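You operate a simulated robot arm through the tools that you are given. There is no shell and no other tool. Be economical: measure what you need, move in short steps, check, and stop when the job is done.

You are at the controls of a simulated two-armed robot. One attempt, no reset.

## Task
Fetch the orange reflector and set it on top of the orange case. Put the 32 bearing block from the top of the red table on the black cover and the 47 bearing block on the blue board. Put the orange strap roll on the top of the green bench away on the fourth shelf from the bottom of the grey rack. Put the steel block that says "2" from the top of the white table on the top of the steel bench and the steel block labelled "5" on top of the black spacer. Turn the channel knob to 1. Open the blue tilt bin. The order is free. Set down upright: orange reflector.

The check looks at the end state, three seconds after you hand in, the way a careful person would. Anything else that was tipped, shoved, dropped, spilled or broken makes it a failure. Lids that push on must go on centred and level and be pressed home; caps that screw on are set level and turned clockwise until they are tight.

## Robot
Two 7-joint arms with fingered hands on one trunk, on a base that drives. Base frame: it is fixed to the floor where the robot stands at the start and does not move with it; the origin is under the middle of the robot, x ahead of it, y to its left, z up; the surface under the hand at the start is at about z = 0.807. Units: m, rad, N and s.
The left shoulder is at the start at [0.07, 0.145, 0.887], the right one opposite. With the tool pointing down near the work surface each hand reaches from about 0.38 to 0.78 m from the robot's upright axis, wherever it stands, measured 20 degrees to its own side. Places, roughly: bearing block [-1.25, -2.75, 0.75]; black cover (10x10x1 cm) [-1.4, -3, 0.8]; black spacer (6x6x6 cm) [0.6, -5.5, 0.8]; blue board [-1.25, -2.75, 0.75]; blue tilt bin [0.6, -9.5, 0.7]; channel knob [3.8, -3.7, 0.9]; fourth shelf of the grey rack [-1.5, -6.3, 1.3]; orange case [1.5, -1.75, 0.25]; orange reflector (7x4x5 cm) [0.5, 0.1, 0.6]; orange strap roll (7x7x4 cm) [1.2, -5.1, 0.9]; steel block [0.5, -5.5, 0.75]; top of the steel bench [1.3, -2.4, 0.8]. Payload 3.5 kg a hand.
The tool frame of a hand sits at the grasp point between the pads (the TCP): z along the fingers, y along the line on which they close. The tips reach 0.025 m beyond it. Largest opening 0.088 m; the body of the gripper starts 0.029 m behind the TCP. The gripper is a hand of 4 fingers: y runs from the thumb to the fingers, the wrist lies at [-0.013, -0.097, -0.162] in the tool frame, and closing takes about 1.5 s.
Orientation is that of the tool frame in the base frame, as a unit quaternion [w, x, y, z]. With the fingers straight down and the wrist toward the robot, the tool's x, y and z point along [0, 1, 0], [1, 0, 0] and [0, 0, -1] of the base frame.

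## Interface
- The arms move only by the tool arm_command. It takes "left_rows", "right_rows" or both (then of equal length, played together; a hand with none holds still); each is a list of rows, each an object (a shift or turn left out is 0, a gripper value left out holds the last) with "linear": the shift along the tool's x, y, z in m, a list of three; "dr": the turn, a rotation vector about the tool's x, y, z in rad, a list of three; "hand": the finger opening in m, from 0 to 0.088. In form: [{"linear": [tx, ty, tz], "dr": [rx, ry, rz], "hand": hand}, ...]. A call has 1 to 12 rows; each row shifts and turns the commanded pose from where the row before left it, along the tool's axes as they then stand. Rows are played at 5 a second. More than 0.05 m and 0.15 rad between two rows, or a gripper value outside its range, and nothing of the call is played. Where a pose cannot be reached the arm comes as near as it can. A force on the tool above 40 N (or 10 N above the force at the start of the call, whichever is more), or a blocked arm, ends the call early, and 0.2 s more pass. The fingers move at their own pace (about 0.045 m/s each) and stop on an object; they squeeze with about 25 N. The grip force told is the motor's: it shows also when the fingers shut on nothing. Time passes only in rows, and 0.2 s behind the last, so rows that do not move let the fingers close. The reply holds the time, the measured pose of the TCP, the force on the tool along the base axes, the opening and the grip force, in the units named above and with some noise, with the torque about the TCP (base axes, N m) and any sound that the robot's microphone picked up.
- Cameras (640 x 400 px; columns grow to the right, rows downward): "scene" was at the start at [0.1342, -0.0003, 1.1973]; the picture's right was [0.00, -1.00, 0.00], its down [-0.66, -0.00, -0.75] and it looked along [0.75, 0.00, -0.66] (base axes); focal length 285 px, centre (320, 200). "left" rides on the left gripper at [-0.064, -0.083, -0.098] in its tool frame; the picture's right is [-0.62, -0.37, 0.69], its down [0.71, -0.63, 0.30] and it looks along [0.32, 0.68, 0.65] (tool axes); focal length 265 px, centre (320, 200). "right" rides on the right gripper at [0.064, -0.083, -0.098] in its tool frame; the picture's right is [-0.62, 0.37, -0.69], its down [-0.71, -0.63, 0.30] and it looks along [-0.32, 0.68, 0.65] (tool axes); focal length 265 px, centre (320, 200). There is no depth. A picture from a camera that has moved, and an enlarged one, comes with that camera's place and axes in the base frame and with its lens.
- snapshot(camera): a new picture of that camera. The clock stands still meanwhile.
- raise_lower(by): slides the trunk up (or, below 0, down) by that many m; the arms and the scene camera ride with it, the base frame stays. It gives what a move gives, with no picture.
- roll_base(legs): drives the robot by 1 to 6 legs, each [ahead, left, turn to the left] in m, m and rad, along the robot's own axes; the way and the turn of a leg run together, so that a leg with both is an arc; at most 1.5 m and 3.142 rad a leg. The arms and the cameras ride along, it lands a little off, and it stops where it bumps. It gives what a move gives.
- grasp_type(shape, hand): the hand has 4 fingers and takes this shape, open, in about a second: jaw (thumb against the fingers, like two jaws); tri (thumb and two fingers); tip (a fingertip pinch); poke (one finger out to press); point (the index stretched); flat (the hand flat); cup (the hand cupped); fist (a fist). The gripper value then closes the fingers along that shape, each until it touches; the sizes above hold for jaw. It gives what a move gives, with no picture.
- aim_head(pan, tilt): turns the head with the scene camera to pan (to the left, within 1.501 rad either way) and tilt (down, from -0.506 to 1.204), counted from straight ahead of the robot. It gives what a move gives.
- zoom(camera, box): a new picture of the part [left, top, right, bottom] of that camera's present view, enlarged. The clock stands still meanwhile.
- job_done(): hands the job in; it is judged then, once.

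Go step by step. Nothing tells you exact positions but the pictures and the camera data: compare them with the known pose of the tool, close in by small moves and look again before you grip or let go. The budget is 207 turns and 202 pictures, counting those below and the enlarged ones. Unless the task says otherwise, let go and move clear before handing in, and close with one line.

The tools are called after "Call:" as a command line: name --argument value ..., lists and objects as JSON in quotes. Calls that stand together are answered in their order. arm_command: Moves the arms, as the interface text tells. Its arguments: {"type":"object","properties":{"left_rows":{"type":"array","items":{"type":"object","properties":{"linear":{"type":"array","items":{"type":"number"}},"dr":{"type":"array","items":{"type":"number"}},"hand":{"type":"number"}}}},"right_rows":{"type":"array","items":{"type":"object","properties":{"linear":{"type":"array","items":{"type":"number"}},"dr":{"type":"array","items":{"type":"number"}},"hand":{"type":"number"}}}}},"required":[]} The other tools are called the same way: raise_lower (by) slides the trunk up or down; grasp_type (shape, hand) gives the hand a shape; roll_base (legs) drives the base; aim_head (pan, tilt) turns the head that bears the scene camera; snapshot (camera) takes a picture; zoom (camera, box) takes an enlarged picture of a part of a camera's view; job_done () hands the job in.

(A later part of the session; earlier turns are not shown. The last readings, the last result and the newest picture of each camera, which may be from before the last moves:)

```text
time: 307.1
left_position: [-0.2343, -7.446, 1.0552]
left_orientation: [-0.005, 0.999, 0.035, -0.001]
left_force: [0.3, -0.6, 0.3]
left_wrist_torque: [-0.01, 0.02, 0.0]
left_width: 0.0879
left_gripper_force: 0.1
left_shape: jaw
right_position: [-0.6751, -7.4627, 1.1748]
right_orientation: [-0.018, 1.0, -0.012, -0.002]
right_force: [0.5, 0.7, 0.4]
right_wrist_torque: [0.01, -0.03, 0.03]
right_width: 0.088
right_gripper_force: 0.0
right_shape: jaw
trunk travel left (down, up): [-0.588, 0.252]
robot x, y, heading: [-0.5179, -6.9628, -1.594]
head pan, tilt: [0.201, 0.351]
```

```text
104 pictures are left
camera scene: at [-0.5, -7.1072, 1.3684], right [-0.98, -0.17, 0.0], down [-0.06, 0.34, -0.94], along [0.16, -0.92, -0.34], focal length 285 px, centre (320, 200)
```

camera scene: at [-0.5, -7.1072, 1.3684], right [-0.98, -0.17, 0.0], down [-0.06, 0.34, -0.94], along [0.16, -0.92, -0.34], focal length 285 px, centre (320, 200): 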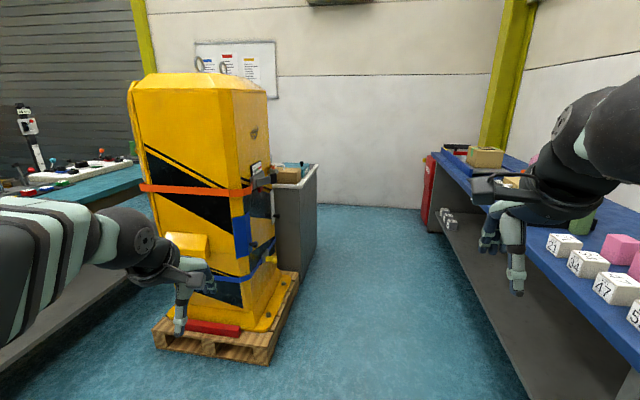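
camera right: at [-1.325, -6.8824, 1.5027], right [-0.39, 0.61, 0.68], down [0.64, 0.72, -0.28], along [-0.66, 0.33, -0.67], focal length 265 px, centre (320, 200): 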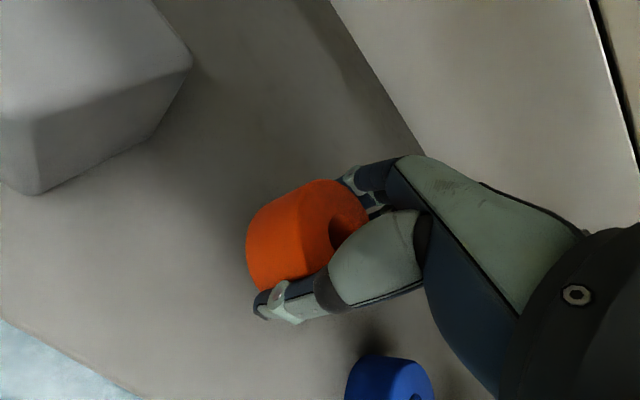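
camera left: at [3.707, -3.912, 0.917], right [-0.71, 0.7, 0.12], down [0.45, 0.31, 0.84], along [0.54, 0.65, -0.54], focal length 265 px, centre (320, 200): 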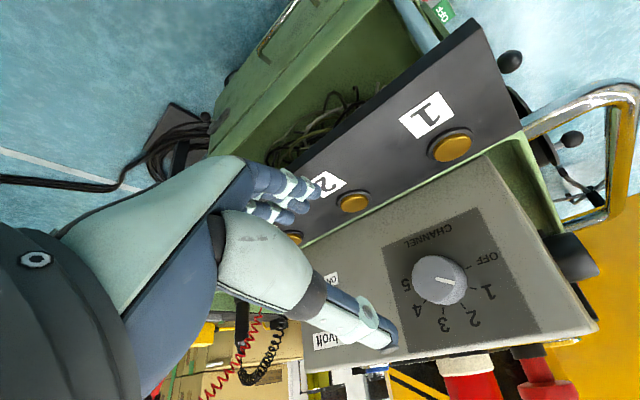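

Call:
roll_base --legs '[[1.1, -0.07, 0.02], [1.2, 0, 0]]'

Call:
aim_head --pan 1.3 --tilt 0.45

Call:
snapshot --camera "scene"

```text
time: 318.5
left_position: [-0.3233, -9.7519, 1.0537]
left_orientation: [-0.005, 0.999, 0.042, -0.001]
left_force: [0.1, -0.2, -0.4]
left_wrist_torque: [-0.02, 0.01, -0.02]
left_width: 0.0876
left_gripper_force: 0.1
left_shape: jaw
right_position: [-0.7643, -9.7763, 1.1745]
right_orientation: [-0.017, 1.0, -0.004, -0.003]
right_force: [0.0, -0.6, 0.4]
right_wrist_torque: [-0.01, 0.05, -0.02]
right_width: 0.0877
right_gripper_force: 0.1
right_shape: jaw
trunk travel left (down, up): [-0.588, 0.252]
robot x, y, heading: [-0.6112, -9.2777, -1.579]
head pan, tilt: [0.201, 0.351]
```

```text
time: 319.8
left_position: [-0.3238, -9.7527, 1.0542]
left_orientation: [-0.006, 0.999, 0.042, -0.002]
left_force: [1.1, -0.3, 0.6]
left_wrist_torque: [0.01, 0.02, 0.01]
left_width: 0.0877
left_gripper_force: 0.1
left_shape: jaw
right_position: [-0.7637, -9.7762, 1.1743]
right_orientation: [-0.018, 1.0, -0.004, -0.002]
right_force: [0.3, 0.5, 0.5]
right_wrist_torque: [0.01, -0.05, 0.02]
right_width: 0.0879
right_gripper_force: 0.0
right_shape: jaw
trunk travel left (down, up): [-0.588, 0.252]
robot x, y, heading: [-0.6105, -9.2774, -1.577]
head pan, tilt: [1.3, 0.45]
```

```text
103 pictures are left
camera scene: at [-0.5249, -9.3521, 1.3592], right [-0.28, -0.96, 0.0], down [-0.42, 0.12, -0.9], along [0.87, -0.25, -0.44], focal length 285 px, centre (320, 200)
```

scene: 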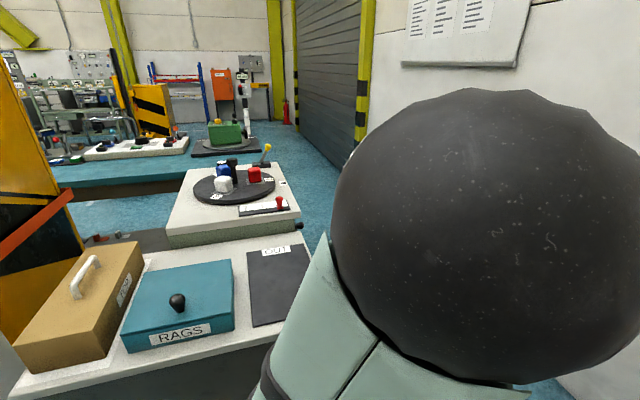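

Call:
roll_base --legs '[[0, -0.12, 0], [0, 0.0, 1.575]]'

Call:
aim_head --pan 0 --tilt 0.6

Call:
snapshot --camera "scene"

```text
time: 324.9
left_position: [-0.2656, -8.9697, 1.0538]
left_orientation: [-0.002, 0.665, 0.747, -0.005]
left_force: [-0.6, 0.9, -0.7]
left_wrist_torque: [0.0, 0.01, -0.02]
left_width: 0.0878
left_gripper_force: 0.1
left_shape: jaw
right_position: [-0.2271, -9.41, 1.1746]
right_orientation: [-0.009, 0.698, 0.715, -0.015]
right_force: [-0.1, 0.8, 0.4]
right_wrist_torque: [0.03, -0.02, 0.02]
right_width: 0.0879
right_gripper_force: 0.0
right_shape: jaw
trunk travel left (down, up): [-0.588, 0.252]
robot x, y, heading: [-0.7372, -9.2774, 0.028]
head pan, tilt: [1.3, 0.45]
```

```text
time: 326.4
left_position: [-0.2663, -8.9705, 1.0542]
left_orientation: [-0.002, 0.664, 0.748, -0.005]
left_force: [0.0, 0.1, 1.1]
left_wrist_torque: [-0.01, -0.01, 0.02]
left_width: 0.0877
left_gripper_force: 0.0
left_shape: jaw
right_position: [-0.2274, -9.4102, 1.175]
right_orientation: [-0.011, 0.699, 0.715, -0.015]
right_force: [0.1, -0.2, -0.4]
right_wrist_torque: [-0.03, 0.04, 0.0]
right_width: 0.088
right_gripper_force: 0.1
right_shape: jaw
trunk travel left (down, up): [-0.588, 0.252]
robot x, y, heading: [-0.7334, -9.2763, 0.025]
head pan, tilt: [0.0, 0.6]
```

```text
102 pictures are left
camera scene: at [-0.5945, -9.2721, 1.3457], right [0.02, -1.0, 0.0], down [-0.56, -0.01, -0.83], along [0.82, 0.02, -0.56], focal length 285 px, centre (320, 200)
```

scene: 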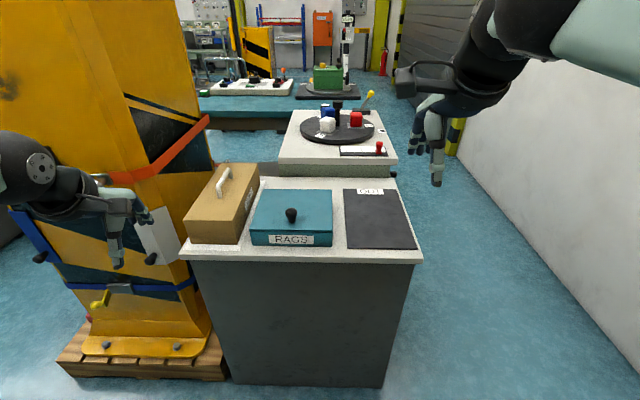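

No bin on this face; at (0.6, -9.5) it should be on the south side of the further cabinet. I go around through the corridor along the wall.

Call:
roll_base --legs '[[0, -0.87, -0.03], [1.2, 0, 0]]'

Call:
aim_head --pan 1.3 --tilt 0.6

Call:
snapshot --camera "scene"

```text
time: 336.7
left_position: [0.9544, -9.867, 1.0542]
left_orientation: [-0.002, 0.676, 0.737, -0.005]
left_force: [0.9, 0.2, 0.1]
left_wrist_torque: [0.0, -0.01, -0.02]
left_width: 0.0877
left_gripper_force: 0.0
left_shape: jaw
right_position: [0.98, -10.3073, 1.1742]
right_orientation: [-0.01, 0.709, 0.705, -0.014]
right_force: [0.0, 0.9, -0.2]
right_wrist_torque: [-0.02, -0.01, -0.01]
right_width: 0.0879
right_gripper_force: 0.1
right_shape: jaw
trunk travel left (down, up): [-0.588, 0.252]
robot x, y, heading: [0.4776, -10.1587, -0.009]
head pan, tilt: [0.0, 0.6]
```

```text
time: 338.2
left_position: [0.954, -9.8658, 1.0548]
left_orientation: [-0.002, 0.676, 0.737, -0.004]
left_force: [-0.6, -0.7, -1.2]
left_wrist_torque: [0.03, 0.01, -0.03]
left_width: 0.0876
left_gripper_force: 0.2
left_shape: jaw
right_position: [0.9801, -10.3077, 1.1738]
right_orientation: [-0.009, 0.71, 0.704, -0.013]
right_force: [0.1, 0.5, 0.5]
right_wrist_torque: [-0.02, 0.01, 0.0]
right_width: 0.088
right_gripper_force: 0.1
right_shape: jaw
trunk travel left (down, up): [-0.588, 0.252]
robot x, y, heading: [0.4768, -10.1531, -0.007]
head pan, tilt: [1.3, 0.6]
```

```text
101 pictures are left
camera scene: at [0.5531, -10.0726, 1.3457], right [0.96, -0.27, 0.0], down [-0.15, -0.54, -0.83], along [0.23, 0.79, -0.56], focal length 285 px, centre (320, 200)
```

scene: 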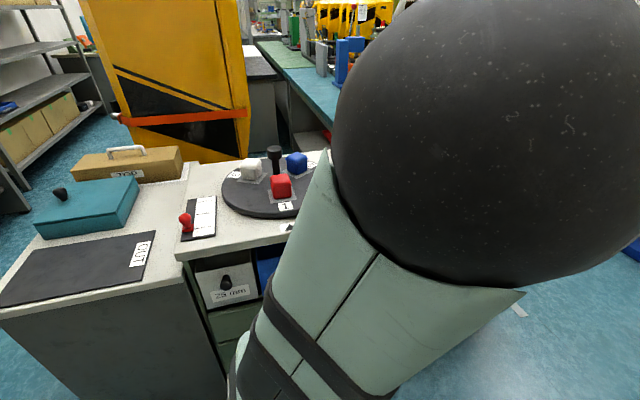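

Tilt bins are on this south face. I turn to face it.

Call:
roll_base --legs '[[0, 0, 0.8], [0.0, 0.0, 0.775]]'

Call:
raise_lower --by -0.2

Call:
aim_head --pan 0 --tilt 0.6

Call:
snapshot --camera "scene"

```text
time: 342.8
left_position: [0.1818, -9.6863, 1.0537]
left_orientation: [0.002, -0.051, 0.999, -0.005]
left_force: [-0.7, 0.1, 0.5]
left_wrist_torque: [-0.02, 0.01, 0.03]
left_width: 0.0877
left_gripper_force: 0.1
left_shape: jaw
right_position: [0.6213, -9.6547, 1.1746]
right_orientation: [0.003, -0.005, 1.0, -0.016]
right_force: [0.0, 0.5, 0.0]
right_wrist_torque: [0.01, 0.0, 0.03]
right_width: 0.088
right_gripper_force: 0.1
right_shape: jaw
trunk travel left (down, up): [-0.588, 0.252]
robot x, y, heading: [0.4788, -10.1566, 1.577]
head pan, tilt: [1.3, 0.6]
```

```text
time: 344.9
left_position: [0.1818, -9.6868, 0.8541]
left_orientation: [0.002, -0.051, 0.999, -0.005]
left_force: [0.1, -0.7, -0.1]
left_wrist_torque: [-0.02, -0.03, 0.01]
left_width: 0.0876
left_gripper_force: 0.1
left_shape: jaw
right_position: [0.621, -9.6548, 0.9757]
right_orientation: [0.002, -0.004, 1.0, -0.017]
right_force: [-0.8, 0.2, 0.6]
right_wrist_torque: [-0.03, -0.01, 0.01]
right_width: 0.0881
right_gripper_force: 0.2
right_shape: jaw
trunk travel left (down, up): [-0.388, 0.452]
robot x, y, heading: [0.4802, -10.1542, 1.582]
head pan, tilt: [1.3, 0.6]
```

```text
time: 346.4
left_position: [0.1809, -9.6862, 0.8559]
left_orientation: [0.002, -0.05, 0.999, -0.006]
left_force: [-0.9, -0.1, -0.4]
left_wrist_torque: [-0.01, 0.01, -0.02]
left_width: 0.0877
left_gripper_force: 0.0
left_shape: jaw
right_position: [0.6222, -9.6541, 0.9737]
right_orientation: [0.003, -0.004, 1.0, -0.016]
right_force: [-0.2, -0.1, -0.2]
right_wrist_torque: [0.01, 0.03, 0.0]
right_width: 0.088
right_gripper_force: 0.2
right_shape: jaw
trunk travel left (down, up): [-0.388, 0.452]
robot x, y, heading: [0.4799, -10.1561, 1.58]
head pan, tilt: [0.0, 0.6]
```

```text
100 pictures are left
camera scene: at [0.4776, -10.0188, 1.1456], right [1.0, 0.01, 0.0], down [0.01, -0.57, -0.82], along [-0.01, 0.82, -0.57], focal length 285 px, centre (320, 200)
```

scene: 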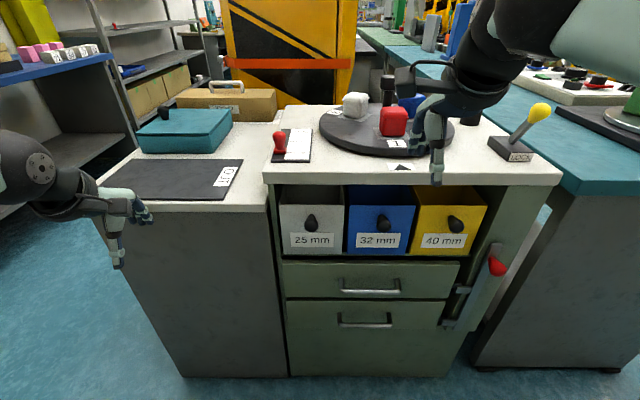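

The blue 32 mm bin is in the middle, with a black knob. I zoom at two heights for triangulation.

Call:
zoom --camera "scene" --box '[324, 175, 444, 275]'

Call:
raise_lower --by -0.2

Call:
aim_head --pan 0 --tilt 0.4

Call:
zoom --camera "scene" --box '[304, 125, 464, 245]'

```text
4.00 times, centred on (384, 225) of scene
camera zoom: at [0.4776, -10.0188, 1.1456], right [1.0, 0.01, 0.0], down [0.01, -0.57, -0.82], along [-0.01, 0.82, -0.57], focal length 1141 px, centre (64, 100)
```

zoom: 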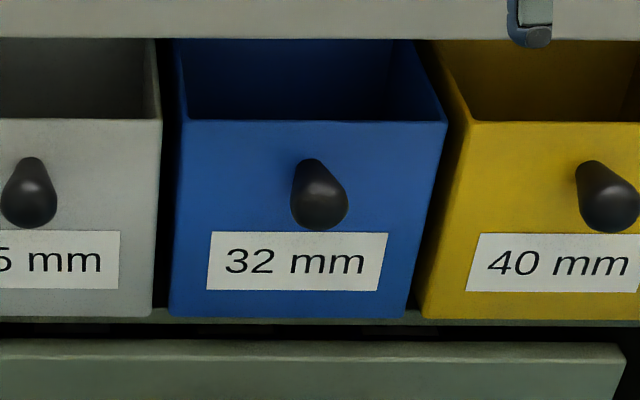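

```text
time: 348.6
left_position: [0.1816, -9.6858, 0.6538]
left_orientation: [0.002, -0.051, 0.999, -0.005]
left_force: [-0.6, 0.7, -0.1]
left_wrist_torque: [0.05, 0.02, 0.01]
left_width: 0.0878
left_gripper_force: 0.1
left_shape: jaw
right_position: [0.6227, -9.6539, 0.7744]
right_orientation: [0.003, -0.005, 1.0, -0.017]
right_force: [-0.9, -0.2, 0.8]
right_wrist_torque: [0.01, 0.01, -0.01]
right_width: 0.0877
right_gripper_force: 0.0
right_shape: jaw
trunk travel left (down, up): [-0.188, 0.652]
robot x, y, heading: [0.4815, -10.1573, 1.578]
head pan, tilt: [0.0, 0.6]
```

```text
time: 349.3
left_position: [0.1809, -9.6865, 0.6538]
left_orientation: [0.002, -0.05, 0.999, -0.005]
left_force: [0.4, 0.3, -0.3]
left_wrist_torque: [0.01, 0.01, 0.0]
left_width: 0.0878
left_gripper_force: 0.1
left_shape: jaw
right_position: [0.6218, -9.6546, 0.7743]
right_orientation: [0.003, -0.004, 1.0, -0.017]
right_force: [-0.2, -0.1, -0.1]
right_wrist_torque: [-0.02, 0.0, 0.02]
right_width: 0.0878
right_gripper_force: 0.1
right_shape: jaw
trunk travel left (down, up): [-0.188, 0.652]
robot x, y, heading: [0.4798, -10.1594, 1.579]
head pan, tilt: [0.0, 0.4]
```

```text
3.33 times, centred on (384, 185) of scene
camera zoom: at [0.4776, -10.0146, 0.9638], right [1.0, 0.01, 0.0], down [0.0, -0.39, -0.92], along [-0.01, 0.92, -0.39], focal length 951 px, centre (107, 250)
```

zoom: 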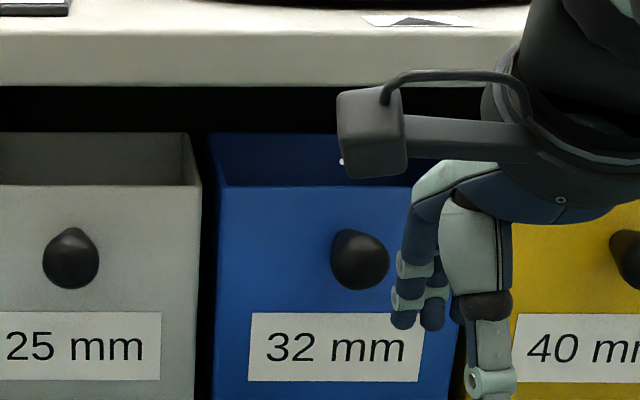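

Knob bulb at (0.605, -9.563, 0.766). I back off a little and orient the right hand: closing sideways (parallel to hinge), pointing 45° down-forward.

Call:
roll_base --legs '[[-0.15, 0, 0]]'

Call:
arm_command --right_rows '[{"dr": [0, 0, -0.14]}, {"dr": [0, 0, -0.14]}, {"dr": [0, 0, -0.14]}, {"dr": [0, 0, -0.14]}, {"dr": [0, 0, -0.14]}, {"dr": [0, 0, -0.14]}, {"dr": [0, 0, -0.14]}, {"dr": [0, 0, -0.14]}, {"dr": [0, 0, -0.14]}, {"dr": [0, 0, -0.14]}, {"dr": [0, 0, -0.14]}, {}]'

Call:
arm_command --right_rows '[{"dr": [0, -0.14, 0]}, {"dr": [0, -0.14, 0]}, {"dr": [0, -0.14, 0]}, {"dr": [0, -0.14, 0]}, {"dr": [0, -0.14, 0]}, {"dr": [0, -0.1, 0]}, {}]'

Call:
snapshot --camera "scene"

```text
time: 350.7
left_position: [0.1836, -9.8358, 0.6548]
left_orientation: [0.002, -0.05, 0.999, -0.005]
left_force: [0.0, 1.2, 1.1]
left_wrist_torque: [0.0, 0.01, 0.03]
left_width: 0.0876
left_gripper_force: 0.0
left_shape: jaw
right_position: [0.6236, -9.8034, 0.7761]
right_orientation: [0.003, -0.003, 1.0, -0.017]
right_force: [-0.2, -1.1, 0.2]
right_wrist_torque: [0.0, 0.01, 0.02]
right_width: 0.088
right_gripper_force: 0.1
right_shape: jaw
trunk travel left (down, up): [-0.188, 0.652]
robot x, y, heading: [0.4804, -10.3065, 1.574]
head pan, tilt: [0.0, 0.4]
```

```text
time: 353.1
left_position: [0.1837, -9.8348, 0.6548]
left_orientation: [0.002, -0.052, 0.999, -0.005]
left_force: [0.3, -0.2, 0.4]
left_wrist_torque: [0.04, -0.01, 0.01]
left_width: 0.0874
left_gripper_force: 0.0
left_shape: jaw
right_position: [0.6228, -9.801, 0.7747]
right_orientation: [-0.01, -0.677, 0.736, -0.008]
right_force: [-20.6, 2.6, -12.4]
right_wrist_torque: [0.76, -1.28, -1.46]
right_width: 0.0877
right_gripper_force: 0.0
right_shape: jaw
trunk travel left (down, up): [-0.188, 0.652]
robot x, y, heading: [0.4803, -10.3065, 1.574]
head pan, tilt: [0.0, 0.4]
stopped in row 11 (right hand): the force on the tool passed its limit at 119 N (the readings are from after the stop); the commanded pose is now the measured one
```

```text
time: 354.6
left_position: [0.1827, -9.8338, 0.6549]
left_orientation: [0.002, -0.05, 0.999, -0.005]
left_force: [0.4, 0.0, -0.3]
left_wrist_torque: [-0.01, 0.0, 0.01]
left_width: 0.0875
left_gripper_force: 0.0
left_shape: jaw
right_position: [0.6244, -9.7939, 0.773]
right_orientation: [0.275, -0.627, 0.681, 0.257]
right_force: [1.6, -0.1, -0.2]
right_wrist_torque: [-0.03, 0.01, -0.02]
right_width: 0.088
right_gripper_force: 0.0
right_shape: jaw
right hand out of reach, approached as far as the arm can: row 4
trunk travel left (down, up): [-0.188, 0.652]
robot x, y, heading: [0.4796, -10.3076, 1.582]
head pan, tilt: [0.0, 0.4]
```

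```text
97 pictures are left
camera scene: at [0.4791, -10.164, 0.9639], right [1.0, 0.01, 0.0], down [0.0, -0.39, -0.92], along [-0.01, 0.92, -0.39], focal length 285 px, centre (320, 200)
```

scene: 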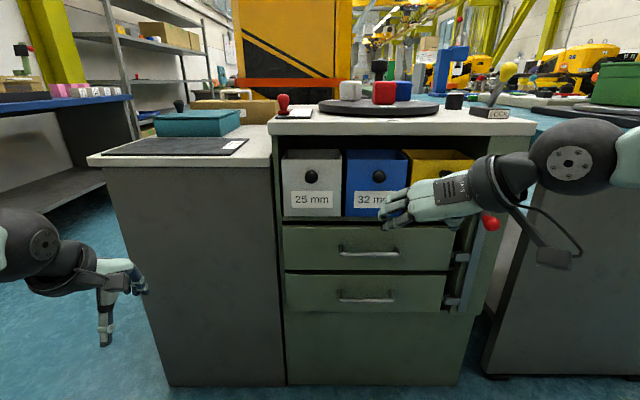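

The hand hit something at the side (maybe the red lever). I zoom to inspect.

Call:
zoom --camera "scene" --box '[380, 130, 600, 330]'

Call:
snapshot --camera "right"

```text
2.00 times, centred on (490, 230) of scene
camera zoom: at [0.4791, -10.164, 0.9639], right [1.0, 0.01, 0.0], down [0.0, -0.39, -0.92], along [-0.01, 0.92, -0.39], focal length 571 px, centre (-20, 140)
```

zoom: 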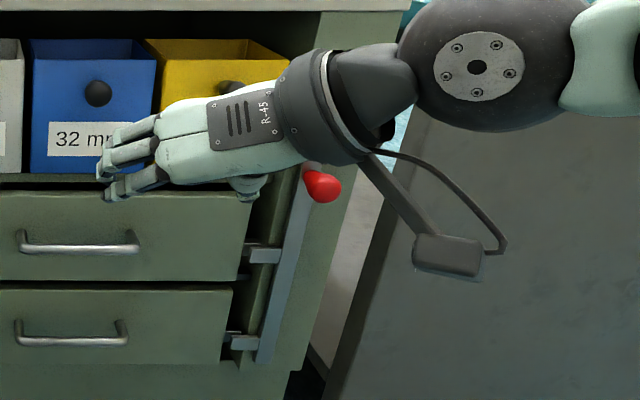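

```text
95 pictures are left
camera right: at [0.6974, -9.9143, 0.7974], right [-0.37, -0.01, 0.93], down [0.69, 0.67, 0.28], along [-0.63, 0.74, -0.24], focal length 265 px, centre (320, 200)
```

right: 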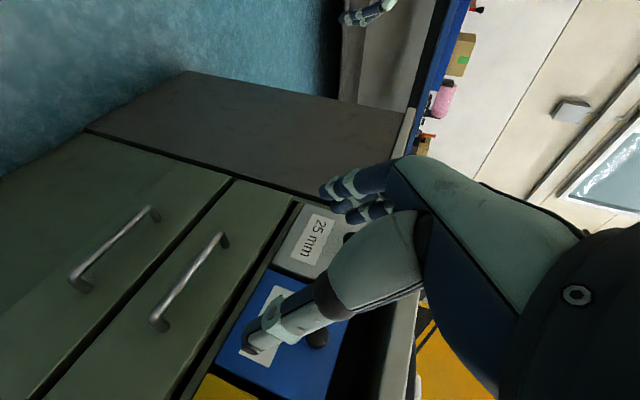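

The lever is unmoved (same triangulated position), so it was likely a joint-limit contact. Hand orientation is right; I approach the blue bin's knob.

Call:
roll_base --legs '[[0.13, 0.019, 0]]'

Call:
snapshot --camera "right"

Call:
zoom --camera "scene" --box '[320, 130, 520, 255]'

```text
time: 355.9
left_position: [0.1629, -9.7042, 0.6526]
left_orientation: [0.002, -0.05, 0.999, -0.005]
left_force: [0.1, 0.2, 0.9]
left_wrist_torque: [-0.01, 0.03, 0.0]
left_width: 0.0876
left_gripper_force: 0.0
left_shape: jaw
right_position: [0.6032, -9.6615, 0.7715]
right_orientation: [0.277, -0.628, 0.681, 0.255]
right_force: [0.2, 0.7, -0.4]
right_wrist_torque: [-0.01, -0.03, -0.01]
right_width: 0.0882
right_gripper_force: 0.0
right_shape: jaw
trunk travel left (down, up): [-0.188, 0.652]
robot x, y, heading: [0.4585, -10.1769, 1.58]
head pan, tilt: [0.0, 0.4]
```

```text
94 pictures are left
camera right: at [0.6771, -9.7829, 0.7972], right [-0.37, -0.01, 0.93], down [0.69, 0.67, 0.28], along [-0.63, 0.74, -0.24], focal length 265 px, centre (320, 200)
```

right: 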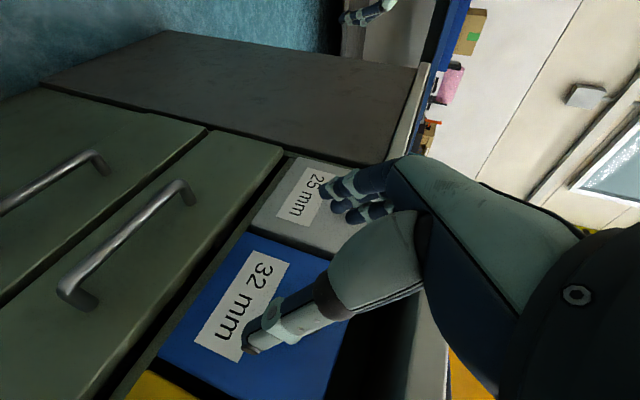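

```text
3.20 times, centred on (420, 192) of scene
camera zoom: at [0.4587, -10.0328, 0.9638], right [1.0, 0.01, 0.0], down [0.0, -0.39, -0.92], along [-0.01, 0.92, -0.39], focal length 913 px, centre (0, 224)
```

zoom: 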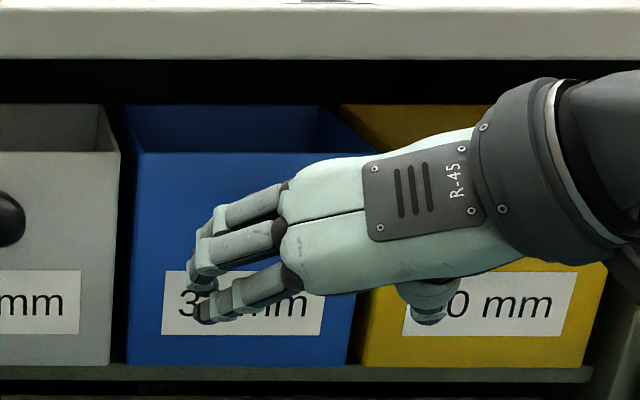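

Call:
arm_command --right_rows '[{"linear": [-0.021, 0, 0.022]}, {"linear": [-0.021, 0, 0.022]}, {"linear": [-0.012, 0, 0.014]}, {"linear": [-0.007, 0, 0.009]}, {}]'

Call:
snapshot --camera "right"

Call:
zoom --camera "scene" --box '[320, 130, 520, 255]'

```text
time: 357.1
left_position: [0.1632, -9.7043, 0.6547]
left_orientation: [0.002, -0.049, 0.999, -0.005]
left_force: [0.1, 0.5, 0.6]
left_wrist_torque: [0.0, 0.0, -0.02]
left_width: 0.0879
left_gripper_force: 0.0
left_shape: jaw
right_position: [0.6122, -9.5717, 0.7666]
right_orientation: [0.277, -0.627, 0.681, 0.257]
right_force: [-1.0, 0.1, 0.6]
right_wrist_torque: [0.07, 0.0, -0.03]
right_width: 0.0879
right_gripper_force: 0.1
right_shape: jaw
trunk travel left (down, up): [-0.188, 0.652]
robot x, y, heading: [0.4595, -10.172, 1.581]
head pan, tilt: [0.0, 0.4]
```

```text
92 pictures are left
camera right: at [0.6858, -9.6932, 0.7921], right [-0.37, -0.01, 0.93], down [0.69, 0.67, 0.28], along [-0.63, 0.74, -0.24], focal length 265 px, centre (320, 200)
```

right: 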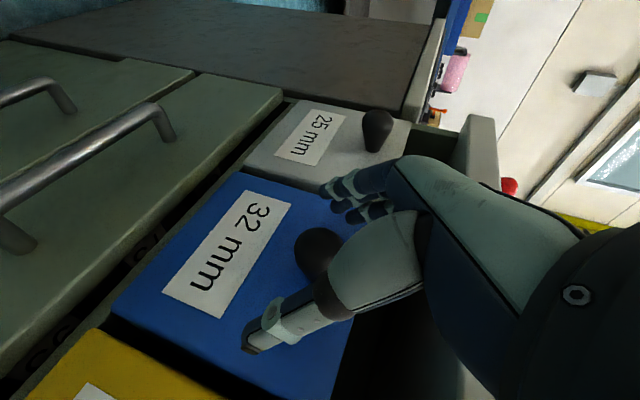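

```text
3.20 times, centred on (420, 192) of scene
camera zoom: at [0.4588, -10.0333, 0.9639], right [1.0, 0.01, 0.0], down [0.0, -0.39, -0.92], along [-0.01, 0.92, -0.39], focal length 913 px, centre (0, 224)
```

zoom: 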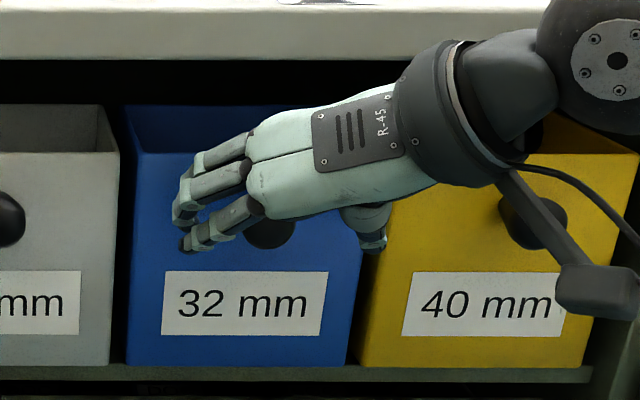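

The knob is exactly at the TCP. I close on it.

Call:
arm_command --right_rows '[{"hand": 0.05}, {"hand": 0.05}, {"hand": 0.04}, {"hand": 0.03}, {"hand": 0.02}, {"hand": 0.015}, {"hand": 0.015}, {"hand": 0.015}, {"hand": 0.015}]'

Call:
snapshot --camera "right"

```text
time: 359.1
left_position: [0.1618, -9.7038, 0.6549]
left_orientation: [0.002, -0.051, 0.999, -0.005]
left_force: [0.3, -0.4, 0.5]
left_wrist_torque: [-0.01, 0.03, 0.0]
left_width: 0.0877
left_gripper_force: 0.1
left_shape: jaw
right_position: [0.6092, -9.5735, 0.7662]
right_orientation: [0.275, -0.63, 0.68, 0.255]
right_force: [-12.9, -7.6, -8.8]
right_wrist_torque: [-0.2, 0.02, 0.31]
right_width: 0.0153
right_gripper_force: 24.9
right_shape: jaw
trunk travel left (down, up): [-0.188, 0.652]
robot x, y, heading: [0.46, -10.1793, 1.579]
head pan, tilt: [0.0, 0.4]
```

```text
90 pictures are left
camera right: at [0.6837, -9.6933, 0.7916], right [-0.37, -0.01, 0.93], down [0.68, 0.67, 0.28], along [-0.63, 0.74, -0.24], focal length 265 px, centre (320, 200)
```

right: 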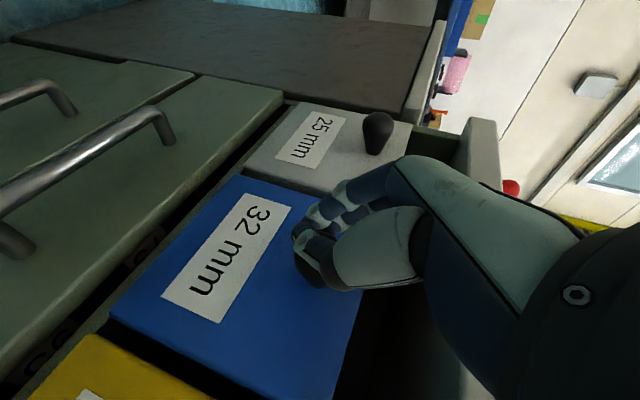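

Gripped. I pull outward and slightly down in an arc.

Call:
arm_command --right_rows '[{"linear": [0.012, 0, -0.005]}, {"linear": [0.014, 0, -0.003]}, {"linear": [0.016, 0, -0.001]}, {}]'

Call:
zoom --camera "scene" --box '[290, 130, 520, 275]'

```text
time: 360.1
left_position: [0.1632, -9.7062, 0.655]
left_orientation: [0.003, -0.049, 0.999, -0.004]
left_force: [0.7, 0.6, 0.2]
left_wrist_torque: [0.0, 0.0, -0.02]
left_width: 0.0879
left_gripper_force: 0.1
left_shape: jaw
right_position: [0.6058, -9.61, 0.7454]
right_orientation: [0.277, -0.628, 0.68, 0.258]
right_force: [-10.5, -2.8, 6.7]
right_wrist_torque: [0.17, 0.12, 0.28]
right_width: 0.0144
right_gripper_force: 25.5
right_shape: jaw
trunk travel left (down, up): [-0.188, 0.652]
robot x, y, heading: [0.46, -10.174, 1.581]
head pan, tilt: [0.0, 0.4]
```

```text
2.76 times, centred on (405, 202) of scene
camera zoom: at [0.4572, -10.0346, 0.9642], right [1.0, 0.01, 0.0], down [0.0, -0.39, -0.92], along [-0.01, 0.92, -0.39], focal length 787 px, centre (86, 193)
```

zoom: 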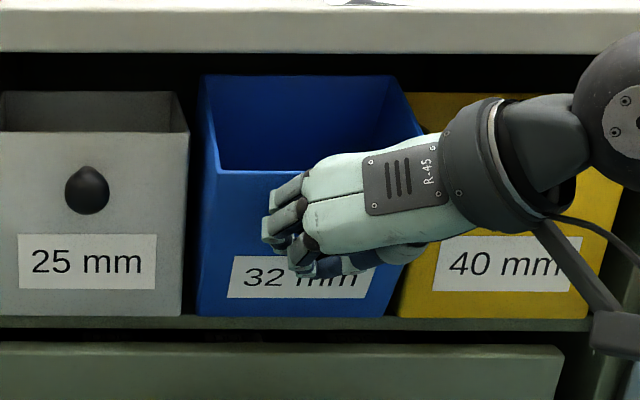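

The bin tilts out. Continue along the arc.

Call:
arm_command --right_rows '[{"linear": [0.014, 0, 0]}, {"linear": [0.015, 0, 0.002]}, {"linear": [0.014, 0, 0.004]}, {}]'

Call:
zoom --camera "scene" --box '[290, 130, 520, 275]'

```text
time: 361.1
left_position: [0.1627, -9.7048, 0.6549]
left_orientation: [0.002, -0.05, 0.999, -0.005]
left_force: [-0.2, 0.0, 0.2]
left_wrist_torque: [0.01, -0.02, 0.01]
left_width: 0.0876
left_gripper_force: 0.0
left_shape: jaw
right_position: [0.6059, -9.6355, 0.7079]
right_orientation: [0.277, -0.627, 0.681, 0.256]
right_force: [-2.1, 3.6, -1.0]
right_wrist_torque: [-0.02, -0.04, 0.05]
right_width: 0.0123
right_gripper_force: 25.2
right_shape: jaw
trunk travel left (down, up): [-0.188, 0.652]
robot x, y, heading: [0.4636, -10.1718, 1.579]
head pan, tilt: [0.0, 0.4]
```

```text
2.76 times, centred on (405, 202) of scene
camera zoom: at [0.4587, -10.0329, 0.9638], right [1.0, 0.01, 0.0], down [0.0, -0.39, -0.92], along [-0.01, 0.92, -0.39], focal length 787 px, centre (86, 193)
```

zoom: 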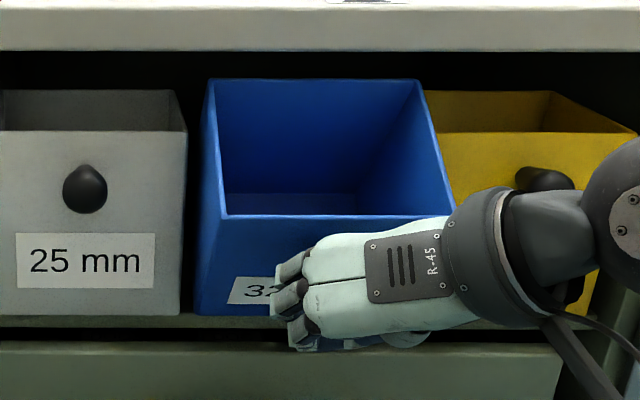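

Call:
arm_command --right_rows '[{"linear": [0.01, 0, 0.004]}, {"linear": [0.009, 0, 0.005]}, {"linear": [0.009, 0, 0.006]}, {}]'

Call:
zoom --camera "scene" --box '[290, 130, 520, 275]'

```text
time: 362.1
left_position: [0.1621, -9.7041, 0.6547]
left_orientation: [0.002, -0.05, 0.999, -0.005]
left_force: [-0.2, -0.2, 0.0]
left_wrist_torque: [0.02, 0.02, -0.01]
left_width: 0.0876
left_gripper_force: 0.1
left_shape: jaw
right_position: [0.6039, -9.645, 0.6792]
right_orientation: [0.276, -0.627, 0.682, 0.256]
right_force: [0.3, 0.2, -0.2]
right_wrist_torque: [0.02, -0.03, 0.01]
right_width: 0.0127
right_gripper_force: 25.0
right_shape: jaw
trunk travel left (down, up): [-0.188, 0.652]
robot x, y, heading: [0.4559, -10.1748, 1.575]
head pan, tilt: [0.0, 0.4]
```

```text
2.76 times, centred on (405, 202) of scene
camera zoom: at [0.4588, -10.0334, 0.9639], right [1.0, 0.01, 0.0], down [0.0, -0.39, -0.92], along [-0.01, 0.92, -0.39], focal length 787 px, centre (86, 193)
```

zoom: 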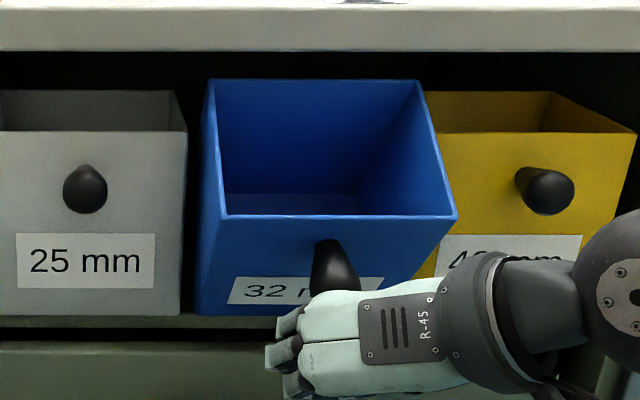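

The hand slipped off the knob; the bin stays tilted. To make sure it is at its stop, I'll hook the closed fingers behind the top edge and pull gently. First back off and raise.

Call:
arm_command --right_rows '[{"linear": [0.03, 0, -0.03]}, {"linear": [0.02, 0, -0.02]}, {"linear": [-0.03, 0, -0.03]}, {"linear": [-0.03, 0, -0.03]}, {"linear": [-0.03, 0, -0.03]}, {}]'

Call:
zoom --camera "scene" --box '[290, 130, 520, 275]'

Call:
snapshot --camera "right"

```text
time: 363.5
left_position: [0.1635, -9.7038, 0.6541]
left_orientation: [0.002, -0.05, 0.999, -0.006]
left_force: [0.1, 0.1, 0.5]
left_wrist_torque: [0.04, 0.01, 0.03]
left_width: 0.0875
left_gripper_force: 0.1
left_shape: jaw
right_position: [0.6012, -9.6904, 0.8019]
right_orientation: [0.276, -0.628, 0.681, 0.255]
right_force: [-0.7, 1.2, 0.1]
right_wrist_torque: [-0.01, 0.0, 0.01]
right_width: 0.0123
right_gripper_force: 25.2
right_shape: jaw
right hand out of reach, approached as far as the arm can: row 4, 5
trunk travel left (down, up): [-0.188, 0.652]
robot x, y, heading: [0.458, -10.1762, 1.576]
head pan, tilt: [0.0, 0.4]
```

```text
2.76 times, centred on (405, 202) of scene
camera zoom: at [0.4588, -10.0333, 0.9639], right [1.0, 0.01, 0.0], down [0.0, -0.39, -0.92], along [-0.01, 0.92, -0.39], focal length 787 px, centre (86, 193)
```

zoom: 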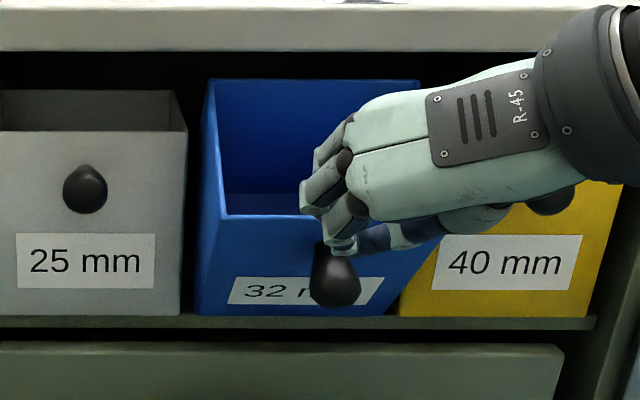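

```text
85 pictures are left
camera right: at [0.6742, -9.8102, 0.8267], right [-0.37, -0.01, 0.93], down [0.69, 0.67, 0.28], along [-0.63, 0.74, -0.24], focal length 265 px, centre (320, 200)
```

right: 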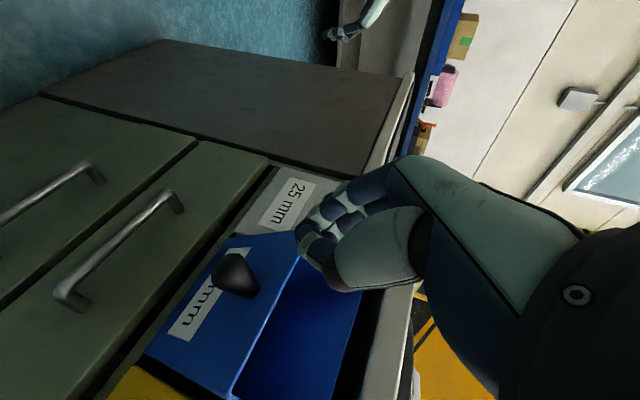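

Call:
arm_command --right_rows '[{"linear": [-0.025, 0, 0.025]}, {"linear": [-0.025, 0, 0.025]}, {"linear": [-0.018, 0, 0.018]}, {"linear": [0.014, 0, 0.014]}, {"linear": [0.012, 0, 0.012]}, {}]'

Call:
snapshot --camera "right"

Call:
zoom --camera "scene" --box '[290, 130, 520, 275]'

```text
time: 364.9
left_position: [0.1623, -9.7047, 0.6564]
left_orientation: [0.002, -0.049, 0.999, -0.004]
left_force: [0.0, -0.1, 0.1]
left_wrist_torque: [0.01, -0.02, 0.0]
left_width: 0.0876
left_gripper_force: 0.0
left_shape: jaw
right_position: [0.6099, -9.5956, 0.7685]
right_orientation: [0.279, -0.626, 0.68, 0.26]
right_force: [0.7, 9.4, 26.3]
right_wrist_torque: [-0.32, 0.45, -0.14]
right_width: 0.0122
right_gripper_force: 25.1
right_shape: jaw
trunk travel left (down, up): [-0.188, 0.652]
robot x, y, heading: [0.4572, -10.1751, 1.583]
head pan, tilt: [0.0, 0.4]
```

```text
84 pictures are left
camera right: at [0.6835, -9.7157, 0.7921], right [-0.37, -0.02, 0.93], down [0.69, 0.67, 0.29], along [-0.63, 0.74, -0.23], focal length 265 px, centre (320, 200)
```

right: 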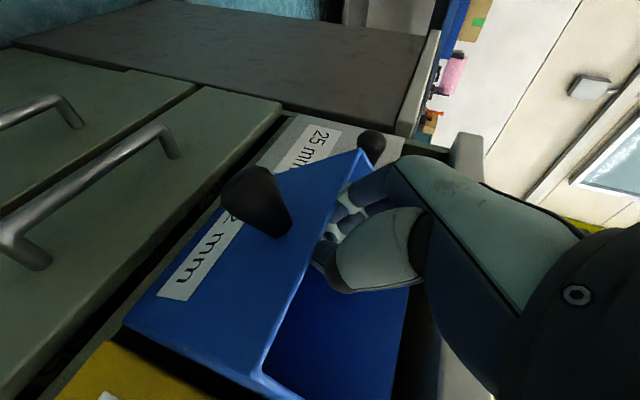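

```text
2.76 times, centred on (405, 202) of scene
camera zoom: at [0.4581, -10.0351, 0.9646], right [1.0, 0.01, 0.0], down [0.0, -0.39, -0.92], along [-0.01, 0.92, -0.39], focal length 787 px, centre (86, 193)
```

zoom: 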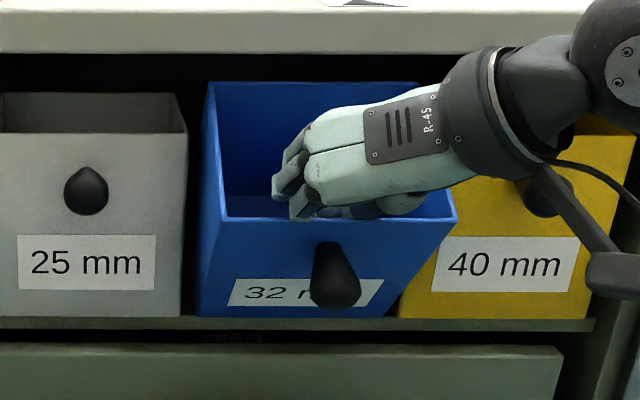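

Pressing 26 N on the tilted edge doesn't move it: the bin is fully open at its stop. I raise the hand, withdraw and restore its orientation.

Call:
arm_command --right_rows '[{"linear": [-0.025, 0, -0.025]}, {"linear": [-0.015, 0, -0.015]}, {"linear": [0.03, 0, -0.03]}, {"linear": [0.03, 0, -0.03]}, {}]'

Call:
roll_base --legs '[[-0.17, 0, 0]]'

Call:
arm_command --right_rows '[{"dr": [0, 0.14, 0], "hand": 0.088}, {"dr": [0, 0.14, 0]}, {"dr": [0, 0.14, 0]}, {"dr": [0, 0.14, 0]}, {"dr": [0, 0.14, 0]}, {"dr": [0, 0.07, 0]}, {"dr": [0, 0, 0.14]}, {"dr": [0, 0, 0.14]}, {"dr": [0, 0, 0.14]}, {"dr": [0, 0, 0.14]}, {"dr": [0, 0, 0.14]}, {"dr": [0, 0, 0.14]}]'

Call:
arm_command --right_rows '[{"dr": [0, 0, 0.14]}, {"dr": [0, 0, 0.14]}, {"dr": [0, 0, 0.14]}, {"dr": [0, 0, 0.14]}, {"dr": [0, 0, 0.08]}, {}]'

Call:
snapshot --camera "scene"

```text
time: 366.1
left_position: [0.1635, -9.7037, 0.6549]
left_orientation: [0.001, -0.05, 0.999, -0.005]
left_force: [0.2, -0.5, -0.3]
left_wrist_torque: [0.03, 0.01, 0.0]
left_width: 0.0877
left_gripper_force: 0.2
left_shape: jaw
right_position: [0.6035, -9.6798, 0.8225]
right_orientation: [0.277, -0.627, 0.681, 0.257]
right_force: [0.2, 0.1, 0.1]
right_wrist_torque: [0.0, -0.01, 0.0]
right_width: 0.0119
right_gripper_force: 25.0
right_shape: jaw
trunk travel left (down, up): [-0.188, 0.652]
robot x, y, heading: [0.4589, -10.1772, 1.579]
head pan, tilt: [0.0, 0.4]
```

```text
time: 367.6
left_position: [0.1642, -9.8777, 0.654]
left_orientation: [0.001, -0.049, 0.999, -0.005]
left_force: [0.3, 1.1, 0.0]
left_wrist_torque: [0.0, 0.0, -0.03]
left_width: 0.0877
left_gripper_force: 0.0
left_shape: jaw
right_position: [0.6048, -9.8527, 0.8243]
right_orientation: [0.277, -0.627, 0.681, 0.256]
right_force: [0.0, 0.2, -0.4]
right_wrist_torque: [-0.01, -0.01, 0.02]
right_width: 0.0121
right_gripper_force: 25.3
right_shape: jaw
trunk travel left (down, up): [-0.188, 0.652]
robot x, y, heading: [0.4599, -10.3529, 1.58]
head pan, tilt: [0.0, 0.4]
```

```text
time: 370.2
left_position: [0.1641, -9.8765, 0.6542]
left_orientation: [0.002, -0.049, 0.999, -0.005]
left_force: [0.4, 0.9, 0.9]
left_wrist_torque: [0.03, 0.0, 0.0]
left_width: 0.0877
left_gripper_force: 0.0
left_shape: jaw
right_position: [0.6052, -9.8518, 0.8235]
right_orientation: [-0.001, -0.318, 0.948, 0.001]
right_force: [1.3, 0.2, 0.6]
right_wrist_torque: [0.02, 0.04, -0.03]
right_width: 0.0875
right_gripper_force: 0.0
right_shape: jaw
trunk travel left (down, up): [-0.188, 0.652]
robot x, y, heading: [0.4656, -10.3498, 1.582]
head pan, tilt: [0.0, 0.4]
```

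```text
time: 371.6
left_position: [0.1639, -9.8777, 0.6537]
left_orientation: [0.002, -0.05, 0.999, -0.005]
left_force: [0.1, 0.1, 0.3]
left_wrist_torque: [-0.01, -0.01, -0.03]
left_width: 0.0875
left_gripper_force: 0.1
left_shape: jaw
right_position: [0.606, -9.8513, 0.8233]
right_orientation: [-0.001, -0.005, 1.0, 0.001]
right_force: [-0.9, 0.3, -0.5]
right_wrist_torque: [0.03, -0.02, 0.04]
right_width: 0.0877
right_gripper_force: 0.0
right_shape: jaw
trunk travel left (down, up): [-0.188, 0.652]
robot x, y, heading: [0.4572, -10.3511, 1.579]
head pan, tilt: [0.0, 0.4]
```

```text
82 pictures are left
camera scene: at [0.4602, -10.2063, 0.9639], right [1.0, 0.01, 0.0], down [0.0, -0.39, -0.92], along [-0.01, 0.92, -0.39], focal length 285 px, centre (320, 200)
```

scene: 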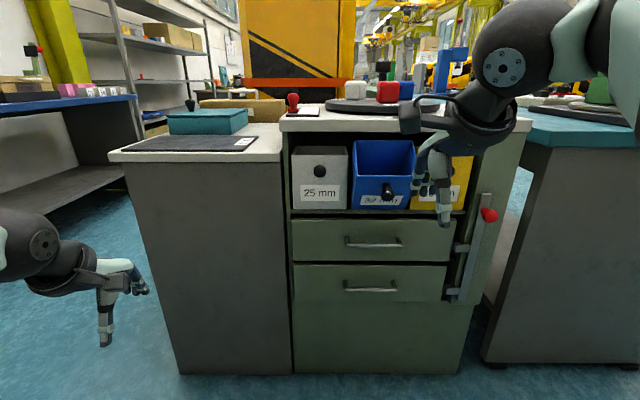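

Blue bin stays open. Now back to the white table: raise the trunk, strafe, and drive north.

Call:
raise_lower --by 0.3

Call:
roll_base --legs '[[0, 1.06, -0.01], [1.5, 0, 0], [1.5, 0, 0], [1.3, 0, 0]]'

Call:
aim_head --pan -0.9 --tilt 0.5

Call:
snapshot --camera "scene"

```text
time: 374.6
left_position: [0.1639, -9.8768, 0.9544]
left_orientation: [0.002, -0.05, 0.999, -0.004]
left_force: [0.4, 0.9, -0.5]
left_wrist_torque: [-0.02, -0.02, 0.01]
left_width: 0.0875
left_gripper_force: 0.1
left_shape: jaw
right_position: [0.6057, -9.8528, 1.1231]
right_orientation: [-0.001, -0.005, 1.0, 0.001]
right_force: [0.1, 0.9, 0.1]
right_wrist_torque: [0.01, -0.02, -0.02]
right_width: 0.0878
right_gripper_force: 0.0
right_shape: jaw
trunk travel left (down, up): [-0.488, 0.352]
robot x, y, heading: [0.4656, -10.3509, 1.571]
head pan, tilt: [0.0, 0.4]
```

```text
time: 400.1
left_position: [-1.03, -5.621, 0.9549]
left_orientation: [0.003, -0.06, 0.998, -0.005]
left_force: [0.1, 0.5, -0.2]
left_wrist_torque: [0.0, -0.01, 0.0]
left_width: 0.0876
left_gripper_force: 0.2
left_shape: jaw
right_position: [-0.5897, -5.5873, 1.1231]
right_orientation: [-0.001, -0.017, 1.0, 0.001]
right_force: [-0.1, 0.0, 0.8]
right_wrist_torque: [-0.02, -0.01, 0.0]
right_width: 0.0876
right_gripper_force: 0.1
right_shape: jaw
trunk travel left (down, up): [-0.488, 0.352]
robot x, y, heading: [-0.7216, -6.0862, 1.601]
head pan, tilt: [0.0, 0.4]
```

```text
time: 401.3
left_position: [-1.0297, -5.6225, 0.9546]
left_orientation: [0.002, -0.061, 0.998, -0.005]
left_force: [-0.4, -0.2, 0.1]
left_wrist_torque: [0.01, 0.04, -0.01]
left_width: 0.0878
left_gripper_force: 0.0
left_shape: jaw
right_position: [-0.5903, -5.5868, 1.1226]
right_orientation: [-0.001, -0.017, 1.0, 0.001]
right_force: [-0.4, 0.7, -0.3]
right_wrist_torque: [0.03, 0.01, 0.01]
right_width: 0.0875
right_gripper_force: 0.0
right_shape: jaw
trunk travel left (down, up): [-0.488, 0.352]
robot x, y, heading: [-0.7232, -6.0905, 1.6]
head pan, tilt: [-0.901, 0.499]
```

```text
81 pictures are left
camera scene: at [-0.6544, -5.9785, 1.2547], right [0.65, -0.76, 0.0], down [-0.37, -0.31, -0.88], along [0.67, 0.57, -0.48], focal length 285 px, centre (320, 200)
```

scene: 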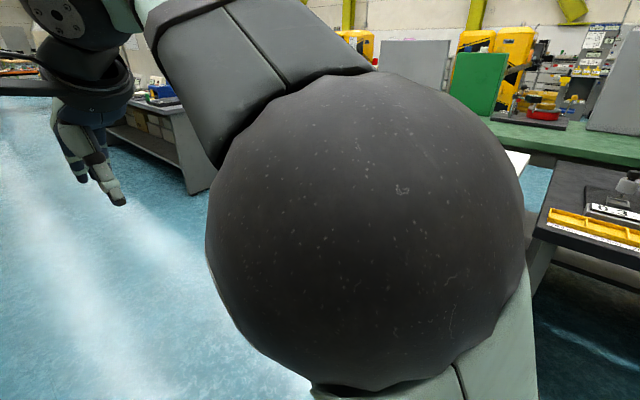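

Call:
roll_base --legs '[[0, 0, -1.6], [0.1, 0.55, 0]]'

Call:
aim_head --pan 0 --tilt 0.5

Call:
snapshot --camera "scene"

```text
time: 408.5
left_position: [-0.1263, -5.2524, 0.955]
left_orientation: [-0.003, 0.683, 0.731, -0.005]
left_force: [0.5, 0.1, 0.5]
left_wrist_torque: [0.0, -0.01, -0.01]
left_width: 0.0877
left_gripper_force: 0.2
left_shape: jaw
right_position: [-0.1157, -5.6952, 1.1238]
right_orientation: [0.0, 0.715, 0.699, 0.001]
right_force: [-0.9, -0.2, 0.0]
right_wrist_torque: [0.0, -0.03, -0.01]
right_width: 0.0875
right_gripper_force: 0.1
right_shape: jaw
trunk travel left (down, up): [-0.488, 0.352]
robot x, y, heading: [-0.6068, -5.5348, -0.028]
head pan, tilt: [-0.901, 0.499]
```

```text
time: 409.7
left_position: [-0.1258, -5.2516, 0.9541]
left_orientation: [-0.002, 0.683, 0.73, -0.006]
left_force: [-0.2, 0.7, -0.6]
left_wrist_torque: [-0.01, 0.01, 0.02]
left_width: 0.0879
left_gripper_force: 0.2
left_shape: jaw
right_position: [-0.116, -5.6944, 1.1233]
right_orientation: [0.0, 0.715, 0.699, 0.001]
right_force: [-0.5, 0.2, 0.2]
right_wrist_torque: [0.02, 0.02, -0.02]
right_width: 0.0878
right_gripper_force: 0.2
right_shape: jaw
trunk travel left (down, up): [-0.488, 0.352]
robot x, y, heading: [-0.6069, -5.5338, -0.027]
head pan, tilt: [0.0, 0.499]
```

```text
80 pictures are left
camera scene: at [-0.4663, -5.5382, 1.2547], right [-0.03, -1.0, 0.0], down [-0.48, 0.01, -0.88], along [0.88, -0.02, -0.48], focal length 285 px, centre (320, 200)
```

scene: 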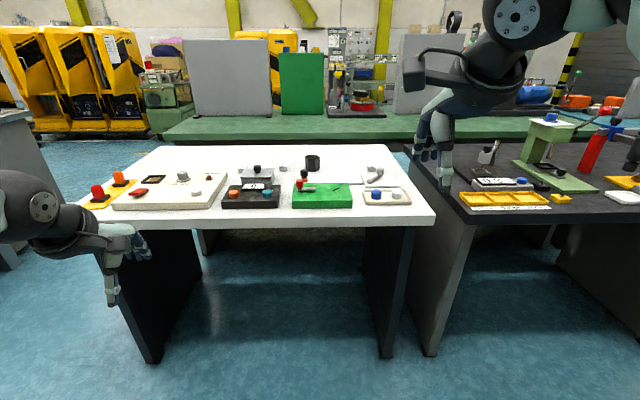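

Call:
zoom --camera "scene" --box '[210, 135, 400, 215]'

```text
3.37 times, centred on (305, 175) of scene
camera zoom: at [-0.4663, -5.5382, 1.2547], right [-0.03, -1.0, 0.0], down [-0.48, 0.01, -0.88], along [0.88, -0.02, -0.48], focal length 961 px, centre (370, 284)
```

zoom: 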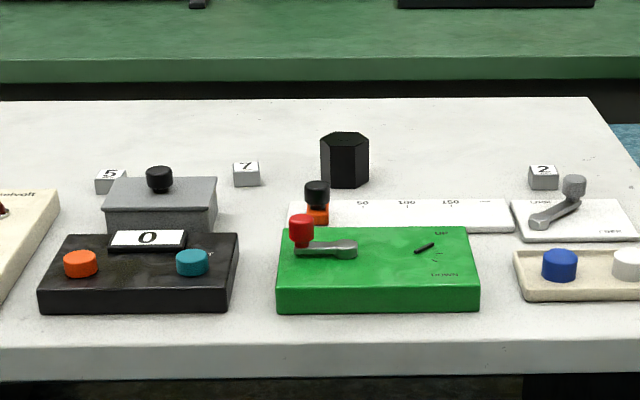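

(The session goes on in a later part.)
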